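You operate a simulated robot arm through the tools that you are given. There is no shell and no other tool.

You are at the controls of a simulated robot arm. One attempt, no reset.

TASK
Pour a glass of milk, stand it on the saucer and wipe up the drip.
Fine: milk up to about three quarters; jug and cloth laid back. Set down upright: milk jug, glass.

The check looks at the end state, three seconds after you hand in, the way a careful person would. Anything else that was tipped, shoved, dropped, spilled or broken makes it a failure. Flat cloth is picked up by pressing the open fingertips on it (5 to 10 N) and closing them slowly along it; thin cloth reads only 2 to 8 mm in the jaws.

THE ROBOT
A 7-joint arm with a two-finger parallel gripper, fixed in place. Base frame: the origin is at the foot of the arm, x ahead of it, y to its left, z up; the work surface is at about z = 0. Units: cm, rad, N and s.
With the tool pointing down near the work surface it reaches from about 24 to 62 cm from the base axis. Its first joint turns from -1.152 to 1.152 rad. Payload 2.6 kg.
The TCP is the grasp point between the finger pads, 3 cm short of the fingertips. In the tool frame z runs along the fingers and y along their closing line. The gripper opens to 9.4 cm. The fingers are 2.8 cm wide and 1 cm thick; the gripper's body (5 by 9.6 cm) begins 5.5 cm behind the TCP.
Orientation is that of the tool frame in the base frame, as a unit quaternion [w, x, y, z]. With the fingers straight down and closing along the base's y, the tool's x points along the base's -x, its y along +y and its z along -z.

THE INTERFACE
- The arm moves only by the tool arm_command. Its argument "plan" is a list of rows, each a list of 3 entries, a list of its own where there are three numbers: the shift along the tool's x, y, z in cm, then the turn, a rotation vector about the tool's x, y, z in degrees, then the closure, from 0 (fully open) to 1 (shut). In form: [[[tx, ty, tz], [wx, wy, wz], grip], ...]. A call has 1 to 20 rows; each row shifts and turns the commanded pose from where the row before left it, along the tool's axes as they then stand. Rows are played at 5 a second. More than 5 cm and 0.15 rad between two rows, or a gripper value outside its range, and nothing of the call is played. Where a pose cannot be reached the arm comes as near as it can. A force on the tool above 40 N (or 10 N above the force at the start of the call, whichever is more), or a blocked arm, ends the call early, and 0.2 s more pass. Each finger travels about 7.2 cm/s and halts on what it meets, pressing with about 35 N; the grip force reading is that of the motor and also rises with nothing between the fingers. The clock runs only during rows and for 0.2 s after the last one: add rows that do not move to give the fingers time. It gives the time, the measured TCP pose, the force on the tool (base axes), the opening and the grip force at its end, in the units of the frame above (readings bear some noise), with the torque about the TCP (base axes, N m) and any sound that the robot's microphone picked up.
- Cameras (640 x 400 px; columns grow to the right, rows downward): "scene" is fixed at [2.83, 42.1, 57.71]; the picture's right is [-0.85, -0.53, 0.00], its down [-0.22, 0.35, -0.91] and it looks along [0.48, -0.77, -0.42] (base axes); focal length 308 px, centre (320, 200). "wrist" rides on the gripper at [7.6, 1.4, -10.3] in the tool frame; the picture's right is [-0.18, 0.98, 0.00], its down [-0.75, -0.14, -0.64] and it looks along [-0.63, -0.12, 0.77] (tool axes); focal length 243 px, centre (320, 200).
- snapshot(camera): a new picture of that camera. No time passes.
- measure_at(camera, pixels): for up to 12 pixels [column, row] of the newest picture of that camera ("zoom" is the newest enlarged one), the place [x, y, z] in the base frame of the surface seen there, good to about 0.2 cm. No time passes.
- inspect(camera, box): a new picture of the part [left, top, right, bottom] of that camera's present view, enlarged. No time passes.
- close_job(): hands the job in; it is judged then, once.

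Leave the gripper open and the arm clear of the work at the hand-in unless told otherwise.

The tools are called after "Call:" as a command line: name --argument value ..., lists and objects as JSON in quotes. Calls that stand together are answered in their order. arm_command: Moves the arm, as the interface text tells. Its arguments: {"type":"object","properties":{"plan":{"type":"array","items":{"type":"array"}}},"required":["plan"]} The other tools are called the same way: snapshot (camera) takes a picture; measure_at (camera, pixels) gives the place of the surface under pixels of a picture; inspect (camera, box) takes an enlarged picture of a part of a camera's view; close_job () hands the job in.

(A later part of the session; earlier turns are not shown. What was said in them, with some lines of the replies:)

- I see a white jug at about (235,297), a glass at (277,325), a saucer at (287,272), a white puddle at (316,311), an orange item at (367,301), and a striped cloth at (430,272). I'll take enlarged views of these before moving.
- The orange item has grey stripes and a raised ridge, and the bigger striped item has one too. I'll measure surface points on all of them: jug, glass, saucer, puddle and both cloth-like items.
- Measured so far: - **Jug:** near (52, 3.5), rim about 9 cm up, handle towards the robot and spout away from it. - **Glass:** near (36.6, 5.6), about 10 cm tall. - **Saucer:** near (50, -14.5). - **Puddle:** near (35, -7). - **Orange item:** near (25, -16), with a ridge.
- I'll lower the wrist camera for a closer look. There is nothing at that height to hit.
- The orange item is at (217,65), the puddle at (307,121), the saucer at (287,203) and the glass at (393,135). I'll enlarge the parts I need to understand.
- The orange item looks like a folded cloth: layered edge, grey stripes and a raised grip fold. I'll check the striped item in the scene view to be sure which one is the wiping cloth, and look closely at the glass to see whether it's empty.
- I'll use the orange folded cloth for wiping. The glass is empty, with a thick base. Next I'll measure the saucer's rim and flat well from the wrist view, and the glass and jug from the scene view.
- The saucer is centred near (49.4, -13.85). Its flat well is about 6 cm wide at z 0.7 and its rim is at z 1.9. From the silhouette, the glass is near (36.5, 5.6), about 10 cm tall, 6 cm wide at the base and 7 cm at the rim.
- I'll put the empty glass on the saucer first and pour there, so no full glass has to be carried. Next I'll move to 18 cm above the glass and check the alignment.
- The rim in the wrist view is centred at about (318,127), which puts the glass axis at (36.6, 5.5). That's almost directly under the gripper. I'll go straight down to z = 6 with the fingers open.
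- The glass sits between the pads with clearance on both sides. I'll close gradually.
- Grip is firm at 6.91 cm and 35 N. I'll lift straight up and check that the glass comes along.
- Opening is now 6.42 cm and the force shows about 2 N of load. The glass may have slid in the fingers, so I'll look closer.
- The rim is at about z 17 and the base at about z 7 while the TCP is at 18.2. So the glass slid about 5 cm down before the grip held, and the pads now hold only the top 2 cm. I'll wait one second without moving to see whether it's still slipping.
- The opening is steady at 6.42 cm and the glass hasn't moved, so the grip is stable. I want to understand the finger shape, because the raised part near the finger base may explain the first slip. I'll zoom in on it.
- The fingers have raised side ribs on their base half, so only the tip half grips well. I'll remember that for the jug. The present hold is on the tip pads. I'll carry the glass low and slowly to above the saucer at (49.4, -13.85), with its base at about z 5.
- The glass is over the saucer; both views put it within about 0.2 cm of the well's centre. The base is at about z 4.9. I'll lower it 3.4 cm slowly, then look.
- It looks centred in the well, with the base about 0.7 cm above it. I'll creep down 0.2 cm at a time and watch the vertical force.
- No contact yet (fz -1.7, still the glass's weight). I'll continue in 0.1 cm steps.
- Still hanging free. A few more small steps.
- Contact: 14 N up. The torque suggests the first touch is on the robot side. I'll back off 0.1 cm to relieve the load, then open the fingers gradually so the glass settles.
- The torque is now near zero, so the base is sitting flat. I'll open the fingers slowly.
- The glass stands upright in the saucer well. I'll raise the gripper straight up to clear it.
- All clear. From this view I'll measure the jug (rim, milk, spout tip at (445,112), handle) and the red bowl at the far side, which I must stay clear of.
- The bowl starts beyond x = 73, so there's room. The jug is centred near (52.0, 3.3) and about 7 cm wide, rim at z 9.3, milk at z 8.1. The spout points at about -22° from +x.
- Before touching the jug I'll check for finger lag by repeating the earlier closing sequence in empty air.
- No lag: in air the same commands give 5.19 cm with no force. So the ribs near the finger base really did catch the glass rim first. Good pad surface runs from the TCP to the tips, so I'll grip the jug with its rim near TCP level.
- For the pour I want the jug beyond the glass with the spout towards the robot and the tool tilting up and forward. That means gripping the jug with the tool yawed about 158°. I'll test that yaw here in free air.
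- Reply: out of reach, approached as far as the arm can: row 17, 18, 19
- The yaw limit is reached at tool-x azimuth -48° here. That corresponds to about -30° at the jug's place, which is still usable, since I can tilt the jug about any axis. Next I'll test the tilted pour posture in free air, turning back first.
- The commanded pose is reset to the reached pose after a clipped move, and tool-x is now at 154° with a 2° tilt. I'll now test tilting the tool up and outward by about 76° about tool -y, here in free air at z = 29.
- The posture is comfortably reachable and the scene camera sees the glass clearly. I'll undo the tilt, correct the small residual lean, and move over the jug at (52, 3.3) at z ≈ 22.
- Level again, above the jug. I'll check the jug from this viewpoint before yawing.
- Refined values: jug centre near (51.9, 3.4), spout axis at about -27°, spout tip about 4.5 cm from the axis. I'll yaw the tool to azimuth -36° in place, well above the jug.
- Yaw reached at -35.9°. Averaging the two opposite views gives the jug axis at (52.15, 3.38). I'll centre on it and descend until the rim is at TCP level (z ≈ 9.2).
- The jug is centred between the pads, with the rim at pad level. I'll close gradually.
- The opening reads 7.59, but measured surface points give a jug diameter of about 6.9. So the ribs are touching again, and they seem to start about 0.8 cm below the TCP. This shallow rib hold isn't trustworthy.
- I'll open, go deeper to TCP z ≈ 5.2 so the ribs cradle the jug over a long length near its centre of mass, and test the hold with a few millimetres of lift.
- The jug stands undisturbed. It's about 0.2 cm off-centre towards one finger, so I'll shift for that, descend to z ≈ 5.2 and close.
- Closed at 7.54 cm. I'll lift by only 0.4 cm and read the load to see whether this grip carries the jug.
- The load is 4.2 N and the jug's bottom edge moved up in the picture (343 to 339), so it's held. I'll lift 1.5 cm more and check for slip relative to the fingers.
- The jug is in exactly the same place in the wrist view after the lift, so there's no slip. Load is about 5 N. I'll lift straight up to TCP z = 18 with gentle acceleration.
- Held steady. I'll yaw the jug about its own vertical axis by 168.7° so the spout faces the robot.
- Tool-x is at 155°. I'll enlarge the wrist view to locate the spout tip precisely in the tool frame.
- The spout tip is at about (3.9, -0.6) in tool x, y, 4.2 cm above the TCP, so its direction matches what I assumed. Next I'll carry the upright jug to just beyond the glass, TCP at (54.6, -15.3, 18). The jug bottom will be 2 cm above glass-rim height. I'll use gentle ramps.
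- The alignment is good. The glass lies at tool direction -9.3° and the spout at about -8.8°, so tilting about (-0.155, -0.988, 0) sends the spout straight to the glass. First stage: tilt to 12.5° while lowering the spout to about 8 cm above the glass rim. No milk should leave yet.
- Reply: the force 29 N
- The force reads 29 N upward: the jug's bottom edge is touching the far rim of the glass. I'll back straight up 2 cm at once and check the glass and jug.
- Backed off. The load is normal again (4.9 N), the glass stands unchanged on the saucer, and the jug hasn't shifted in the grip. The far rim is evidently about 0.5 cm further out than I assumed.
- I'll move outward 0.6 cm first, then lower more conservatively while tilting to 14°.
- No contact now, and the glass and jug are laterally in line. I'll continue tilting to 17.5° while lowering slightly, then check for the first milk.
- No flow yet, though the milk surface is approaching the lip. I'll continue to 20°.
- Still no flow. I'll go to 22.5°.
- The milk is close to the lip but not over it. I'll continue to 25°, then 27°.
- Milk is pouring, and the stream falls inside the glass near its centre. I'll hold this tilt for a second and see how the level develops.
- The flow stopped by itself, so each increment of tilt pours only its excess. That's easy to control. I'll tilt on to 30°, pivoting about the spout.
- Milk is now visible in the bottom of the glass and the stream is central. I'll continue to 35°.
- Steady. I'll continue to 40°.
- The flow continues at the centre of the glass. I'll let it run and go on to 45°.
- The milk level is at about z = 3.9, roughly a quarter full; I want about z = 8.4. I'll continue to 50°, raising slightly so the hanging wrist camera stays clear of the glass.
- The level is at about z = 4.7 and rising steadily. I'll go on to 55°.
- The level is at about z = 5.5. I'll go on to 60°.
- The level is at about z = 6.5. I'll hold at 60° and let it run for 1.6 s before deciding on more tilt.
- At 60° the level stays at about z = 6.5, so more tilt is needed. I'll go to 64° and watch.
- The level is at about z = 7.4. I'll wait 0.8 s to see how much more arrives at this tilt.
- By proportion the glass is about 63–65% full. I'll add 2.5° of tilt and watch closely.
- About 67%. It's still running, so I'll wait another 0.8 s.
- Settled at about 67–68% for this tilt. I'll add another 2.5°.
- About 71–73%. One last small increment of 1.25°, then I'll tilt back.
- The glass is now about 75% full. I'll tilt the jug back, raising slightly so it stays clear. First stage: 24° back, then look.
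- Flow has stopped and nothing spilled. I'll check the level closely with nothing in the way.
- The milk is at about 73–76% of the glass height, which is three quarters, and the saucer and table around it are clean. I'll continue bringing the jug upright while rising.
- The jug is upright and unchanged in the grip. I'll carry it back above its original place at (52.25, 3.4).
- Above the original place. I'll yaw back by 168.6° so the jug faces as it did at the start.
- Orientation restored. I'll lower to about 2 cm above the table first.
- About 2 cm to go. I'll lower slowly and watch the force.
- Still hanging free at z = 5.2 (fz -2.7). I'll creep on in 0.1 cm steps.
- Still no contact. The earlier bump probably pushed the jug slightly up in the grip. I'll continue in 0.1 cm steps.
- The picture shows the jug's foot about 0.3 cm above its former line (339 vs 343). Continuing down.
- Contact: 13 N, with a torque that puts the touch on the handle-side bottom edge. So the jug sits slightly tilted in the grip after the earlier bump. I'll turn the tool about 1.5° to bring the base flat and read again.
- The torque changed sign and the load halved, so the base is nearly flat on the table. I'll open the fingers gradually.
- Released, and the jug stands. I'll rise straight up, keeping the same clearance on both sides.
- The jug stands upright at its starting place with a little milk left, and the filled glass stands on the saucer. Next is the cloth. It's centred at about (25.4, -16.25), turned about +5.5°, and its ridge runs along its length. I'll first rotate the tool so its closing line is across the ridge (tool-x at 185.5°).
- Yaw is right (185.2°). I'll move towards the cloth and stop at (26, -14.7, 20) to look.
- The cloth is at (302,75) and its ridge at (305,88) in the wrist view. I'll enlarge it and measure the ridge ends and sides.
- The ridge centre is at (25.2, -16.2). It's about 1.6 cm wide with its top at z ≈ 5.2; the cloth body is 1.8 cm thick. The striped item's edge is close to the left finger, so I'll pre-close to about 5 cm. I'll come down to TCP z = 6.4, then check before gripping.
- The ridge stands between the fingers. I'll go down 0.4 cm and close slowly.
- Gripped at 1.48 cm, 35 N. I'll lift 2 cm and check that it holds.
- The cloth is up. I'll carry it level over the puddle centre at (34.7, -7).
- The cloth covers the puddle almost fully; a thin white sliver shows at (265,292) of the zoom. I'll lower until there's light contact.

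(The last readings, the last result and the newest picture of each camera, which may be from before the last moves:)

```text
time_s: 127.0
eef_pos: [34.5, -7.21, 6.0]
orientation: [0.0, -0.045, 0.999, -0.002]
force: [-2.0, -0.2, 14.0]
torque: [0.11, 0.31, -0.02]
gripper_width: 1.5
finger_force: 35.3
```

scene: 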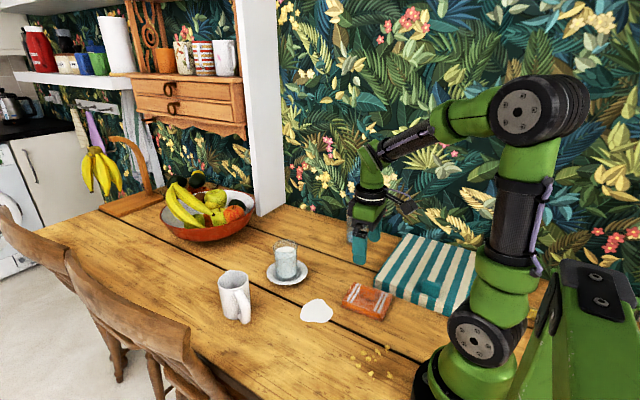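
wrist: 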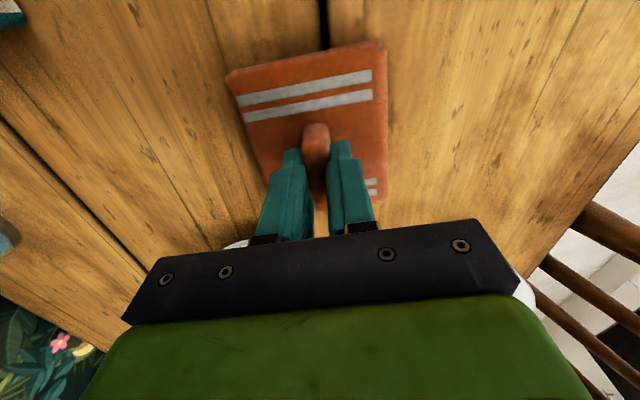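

Contact with 14 N. I'll ease off slightly and wipe in a square pattern of ±2 cm around the puddle centre.

Call:
arm_command --plan '[[[0, -1, -0.06], [0, 0, 0], 0.95], [[0, -1, 0], [0, 0, 0], 0.95], [[-1, 0, 0], [0, 0, 0], 0.95], [[-1, 0, 0], [0, 0, 0], 0.95], [[0, 1, 0], [0, 0, 0], 0.95], [[0, 1, 0], [0, 0, 0], 0.95], [[0, 1, 0], [0, 0, 0], 0.95], [[0, 1, 0], [0, 0, 0], 0.95], [[1, 0, 0], [0, 0, 0], 0.95], [[1, 0, 0], [0, 0, 0], 0.95], [[1, 0, 0], [0, 0, 0], 0.95], [[1, 0, 0], [0, 0, 0], 0.95], [[0, -1, 0], [0, 0, 0], 0.95], [[0, -1, 0], [0, 0, 0], 0.95], [[0, -1, 0], [0, 0, 0], 0.95], [[0, -1, 0], [0, 0, 0], 0.95], [[-1, 1, 0], [0, 0, 0], 0.95], [[-1, 1, 0], [0, 0, 0], 0.95], [[0, 0, 0], [0, 0, 0], 0.95]]'

Call:
inspect --camera "scene" --box '[250, 240, 390, 350]'

Call:
snapshot --camera "wrist"

```text
time_s: 131.0
eef_pos: [34.5, -6.99, 6.12]
orientation: [-0.001, -0.045, 0.999, -0.001]
force: [0.2, -1.0, 0.6]
torque: [0.02, -0.01, 0.0]
gripper_width: 1.47
finger_force: 35.4
```

```text
3.64 times, centred on (320, 295) of scene
```

zoom: 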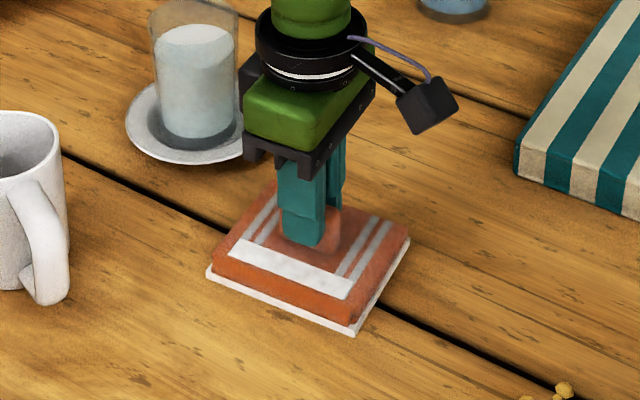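

```text
taken
```

wrist: 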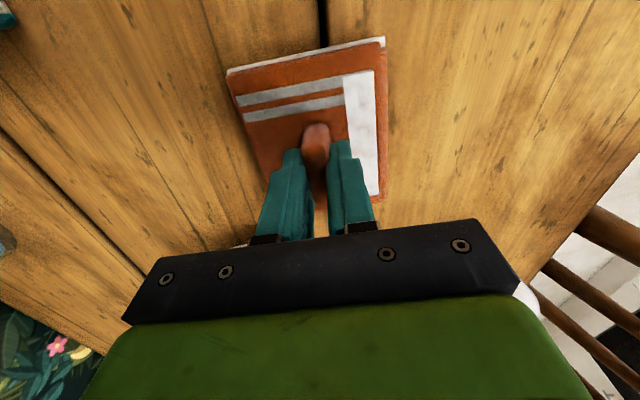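

White patches appeared on the cloth, so it's soaking up milk. Contact is light now. I'll lift 3 cm and look at the table underneath.

Call:
arm_command --plan '[[[0, 0, -1], [0, 0, 0], 0.95], [[0, 0, -2], [0, 0, 0], 0.95], [[0, 0, -2], [0, 0, 0], 0.95], [[0, 0, 0], [0, 0, 0], 0.95]]'

Call:
inspect --camera "scene" --box '[250, 240, 390, 350]'

Call:
snapshot --camera "wrist"

```text
time_s: 132.0
eef_pos: [34.49, -7.01, 11.2]
orientation: [-0.001, -0.045, 0.999, -0.001]
force: [-0.3, 0.4, 0.0]
torque: [0.02, 0.0, 0.02]
gripper_width: 1.49
finger_force: 35.2
```

```text
3.64 times, centred on (320, 295) of scene
```

zoom: 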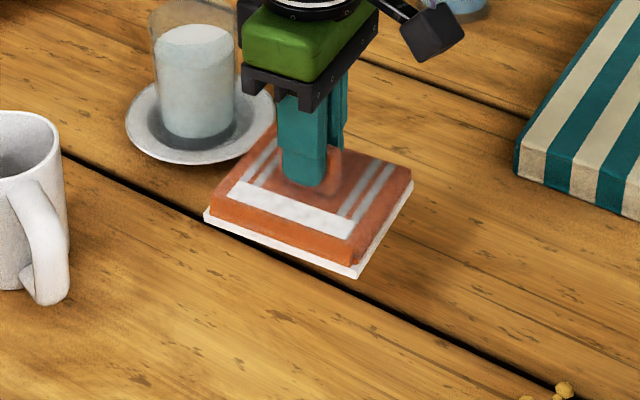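

```text
taken
```

wrist: 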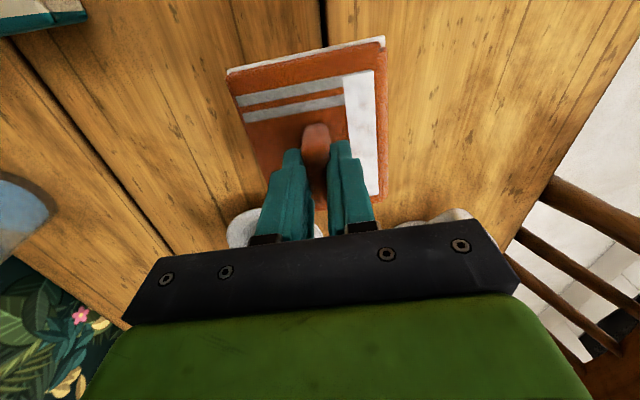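

The table under the cloth is clean as far as visible. I'll carry the cloth back to its original place at (25.25, -16.1).

Call:
arm_command --plan '[[[0.9, -0.75, 0], [0, 0, 0], 0.95], [[1.7, -1.4, 0], [0, 0, 0], 0.95], [[1.7, -1.4, 0], [0, 0, 0], 0.95], [[1.7, -1.4, 0], [0, 0, 0], 0.95], [[1.7, -1.4, 0], [0, 0, 0], 0.95], [[1.6, -1.3, 0], [0, 0, 0], 0.95], [[0.73, -0.62, 0], [0, 0, 0], 0.95], [[0, 0, 1.5], [0, 0, 0], 0.95], [[0, 0, 1.5], [0, 0, 0], 0.95], [[0, 0, 1.0], [0, 0, 0], 0.95], [[0, 0, 0], [0, 0, 0], 0.95]]'

Call:
snapshot --camera "scene"

Call:
inspect --camera "scene" --box '[250, 240, 430, 350]'

Call:
snapshot --camera "wrist"

```text
time_s: 134.4
eef_pos: [25.37, -16.03, 7.18]
orientation: [-0.001, -0.046, 0.999, -0.002]
force: [0.1, 0.1, 0.2]
torque: [-0.01, 0.01, -0.03]
gripper_width: 1.5
finger_force: 34.9
```

```text
taken
```

scene: 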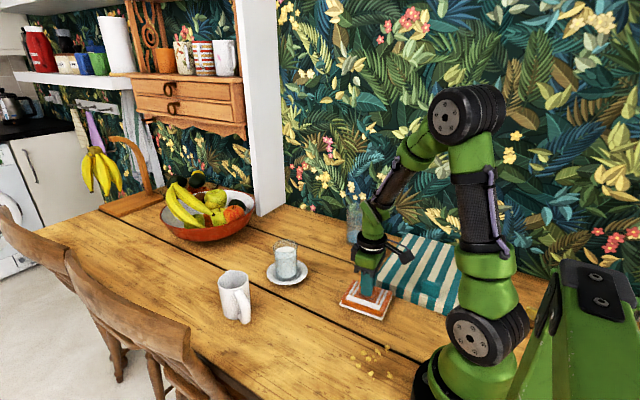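

```text
3.56 times, centred on (340, 295) of scene
```

zoom: 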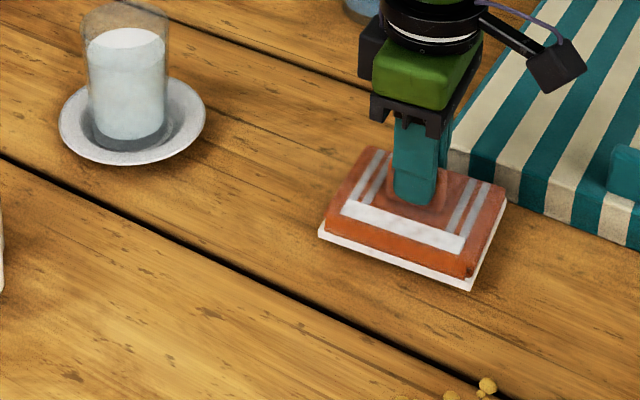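

```text
taken
```

wrist: 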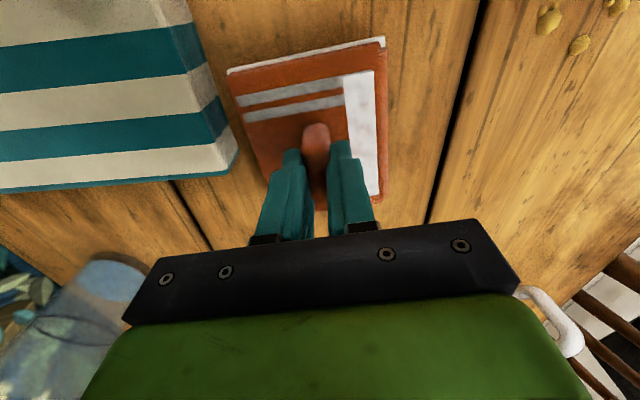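

The puddle is completely gone. I'll lower the cloth the last centimetre to the table.

Call:
arm_command --plan '[[[0, -0.05, 0.5], [0, 0, 0], 0.95], [[0, -0.05, 0.3], [0, 0, 0], 0.95], [[0, 0, 0.2], [0, 0, 0], 0.95], [[0, 0, 0], [0, 0, 0], 0.95]]'

```text
time_s: 135.4
eef_pos: [25.21, -16.18, 6.12]
orientation: [-0.001, -0.046, 0.999, -0.002]
force: [0.5, 0.5, 0.1]
torque: [0.03, 0.0, 0.01]
gripper_width: 1.46
finger_force: 34.8
```

Call:
arm_command --plan '[[[0, 0, 0.08], [0, 0, 0], 0.95], [[0, 0, 0.05], [0, 0, 0], 0.95], [[0, 0, 0], [0, 0, 0], 0.95]]'

```text
time_s: 136.2
eef_pos: [25.27, -16.21, 6.07]
orientation: [0.0, -0.046, 0.999, -0.001]
force: [-7.1, 2.4, 26.6]
torque: [0.2, 0.36, 0.06]
gripper_width: 1.5
finger_force: 34.7
```

Firm contact. I'll back off a touch and open the fingers slowly to about 5 cm, staying clear of the striped item.

Call:
arm_command --plan '[[[0, 0, -0.08], [0, 0, 0], 0.95], [[0, 0, 0], [0, 0, 0], 0.88], [[0, 0, 0], [0, 0, 0], 0.82], [[0, 0, 0], [0, 0, 0], 0.76], [[0, 0, 0], [0, 0, 0], 0.68], [[0, 0, 0], [0, 0, 0], 0.6], [[0, 0, 0], [0, 0, 0], 0.5], [[0, 0, 0], [0, 0, 0], 0.5]]'

Call:
inspect --camera "scene" --box '[300, 230, 430, 340]'

Call:
snapshot --camera "wrist"

```text
time_s: 138.0
eef_pos: [25.37, -16.32, 6.05]
orientation: [-0.001, -0.046, 0.999, -0.002]
force: [-0.3, 0.0, -0.1]
torque: [-0.04, 0.03, -0.01]
gripper_width: 4.68
finger_force: 0.1
```

```text
3.64 times, centred on (365, 285) of scene
```

zoom: 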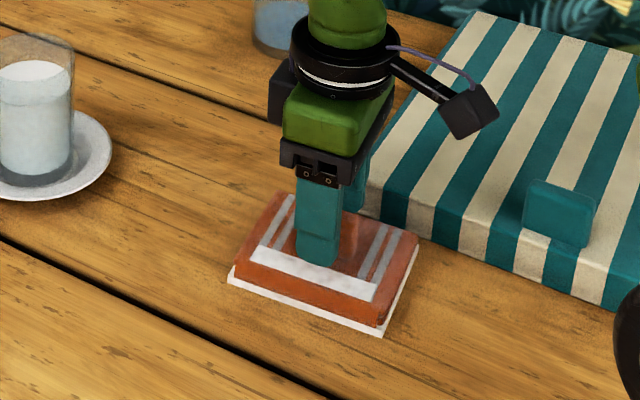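

```text
taken
```

wrist: 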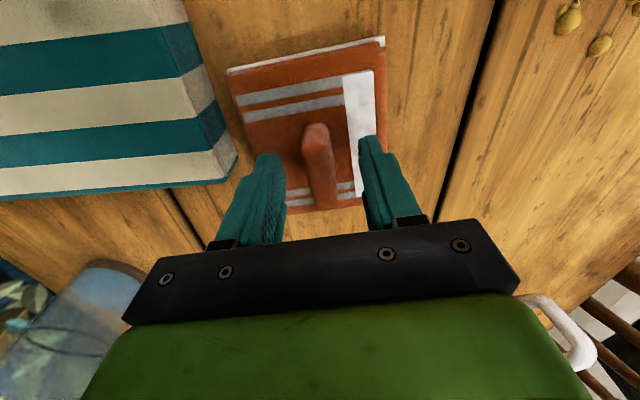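

Released, and the cloth lies flat at its old place. I'll rise straight up, then open fully once clear.

Call:
arm_command --plan '[[[0, 0, -1.5], [0, 0, 0], 0.5], [[0, 0, -3], [0, 0, 0], 0.5], [[0, 0, -4], [0, 0, 0], 0.3], [[0, 0, -4], [0, 0, 0], 0.1], [[0, 0, -4], [0, 0, 0], 0], [[0, 0, -4], [0, 0, 0], 0], [[0, 0, -4], [0, 0, 0], 0], [[0, 0, 0], [0, 0, 0], 0]]'

Call:
snapshot --camera "scene"

Call:
snapshot --camera "wrist"

Call:
inspect --camera "scene" --box '[200, 230, 330, 340]'

Call:
inspect --camera "scene" --box '[280, 270, 430, 380]'

```text
time_s: 139.8
eef_pos: [25.61, -16.47, 30.75]
orientation: [0.0, -0.045, 0.999, -0.002]
force: [-0.1, -0.1, -0.4]
torque: [0.0, 0.05, 0.01]
gripper_width: 9.38
finger_force: 0.1
```

```text
taken
```

scene: 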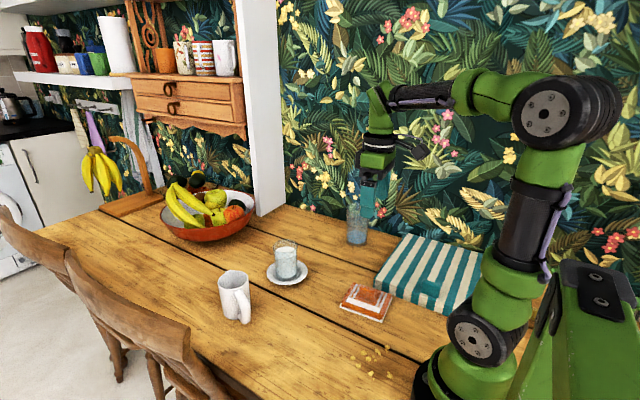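

```text
taken
```

wrist: 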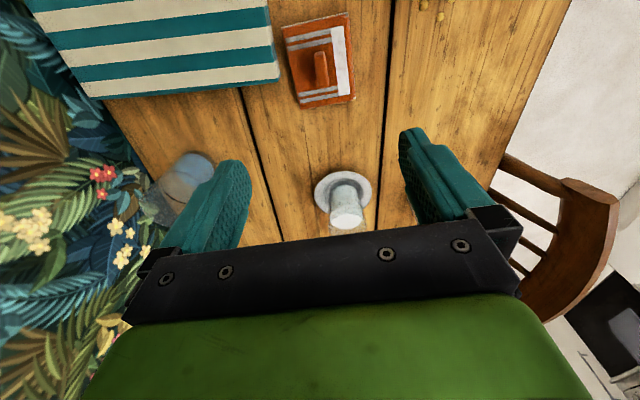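

```text
3.64 times, centred on (265, 285) of scene
```

zoom: 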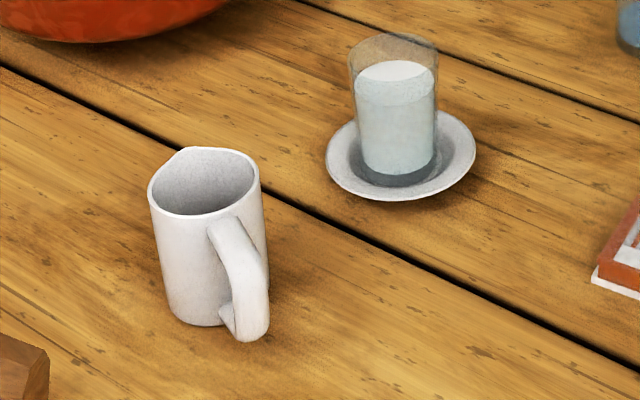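

```text
3.64 times, centred on (355, 325) of scene
```

zoom: 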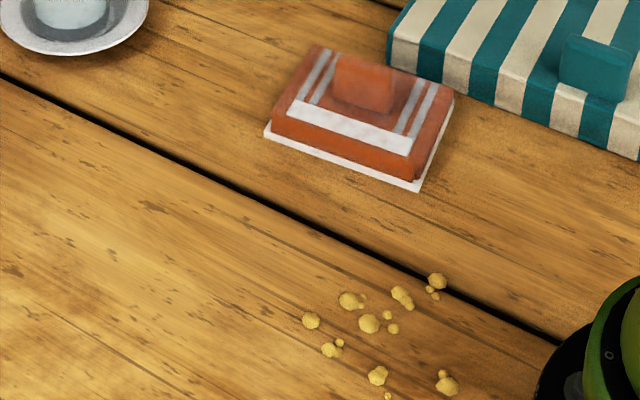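

Final check of the scene:
- **Table:** no puddle left.
- **Cloth:** lies flat at its old place.
- **Jug:** upright where it began; its edges are at the same pixel columns as at the start.
- **Glass:** stands on the saucer about three quarters full; the saucer hasn't moved.
- **Crumbs and striped item:** untouched.

I'll raise the arm higher so it's well clear before handing in.

Call:
arm_command --plan '[[[-0.5, 2, -2.5], [0, 0, 0], 0], [[-0.6, 3, -3], [0, 0, 0], 0], [[-0.6, 3, -3], [0, 0, 0], 0], [[-0.6, 3, -3], [0, 0, 0], 0], [[-0.6, 3, -2.5], [0, 0, 0], 0], [[-0.5, 2, -1], [0, 0, 0], 0], [[0, 0, 0], [0, 0, 0], 0]]'

Call:
snapshot --camera "scene"

Call:
inspect --camera "scene" --box '[265, 235, 310, 290]'

```text
time_s: 141.4
eef_pos: [27.36, -0.01, 45.56]
orientation: [-0.001, -0.045, 0.999, -0.001]
force: [0.0, -0.7, -0.2]
torque: [-0.01, -0.01, -0.02]
gripper_width: 9.39
finger_force: 0.1
```

```text
taken
```

scene: 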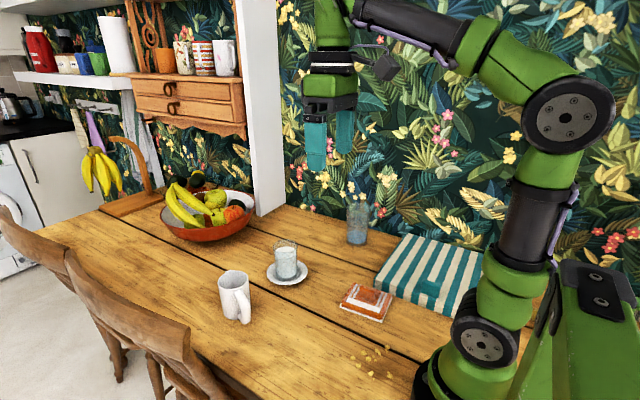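

```text
7.27 times, centred on (288, 262) of scene
```

zoom: 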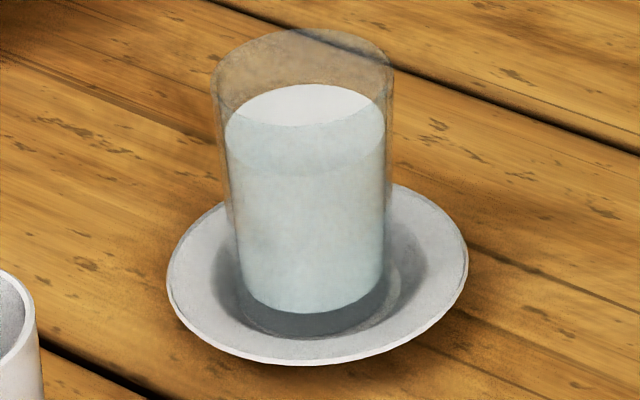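

The arm is high and clear with the gripper open. The glass is upright in the saucer at about three quarters, the jug and cloth are back, and the table is clean. I'm handing in.

Call:
close_job

```text
The job is handed in.
```

I handed the job in. I haven't seen the check's result, only my own last pictures.

- **Glass:** it stands upright on the saucer and is about three quarters full (73–76% of its height by my estimate). I put the empty glass on the saucer first and poured there, so no full glass was carried.
- **Drip:** I wiped up the milk puddle with the orange cloth, and the table where it was looks clean.
- **Jug:** it stands upright at its starting place with a little milk left in it.
- **Cloth:** it lies flat at its old place. It is visibly wet, with white patches on top and a white edge underneath.
- **Arm:** it is raised clear of the table with the gripper open.

Two things went less smoothly:

- **Glass slip:** the glass slid about 5 cm down in the fingers on the first lift before the grip held. It did not fall.
- **Jug bump:** while I was lining up the pour, the jug's bottom edge pressed on the glass rim with about 29 N. I backed off straight away. The glass stayed upright on the saucer, the saucer did not move, and I saw no damage.

I took "the cloth" to mean the small orange one next to the puddle, not the large striped one. I left the crumbs on the table alone because the task did not mention them.
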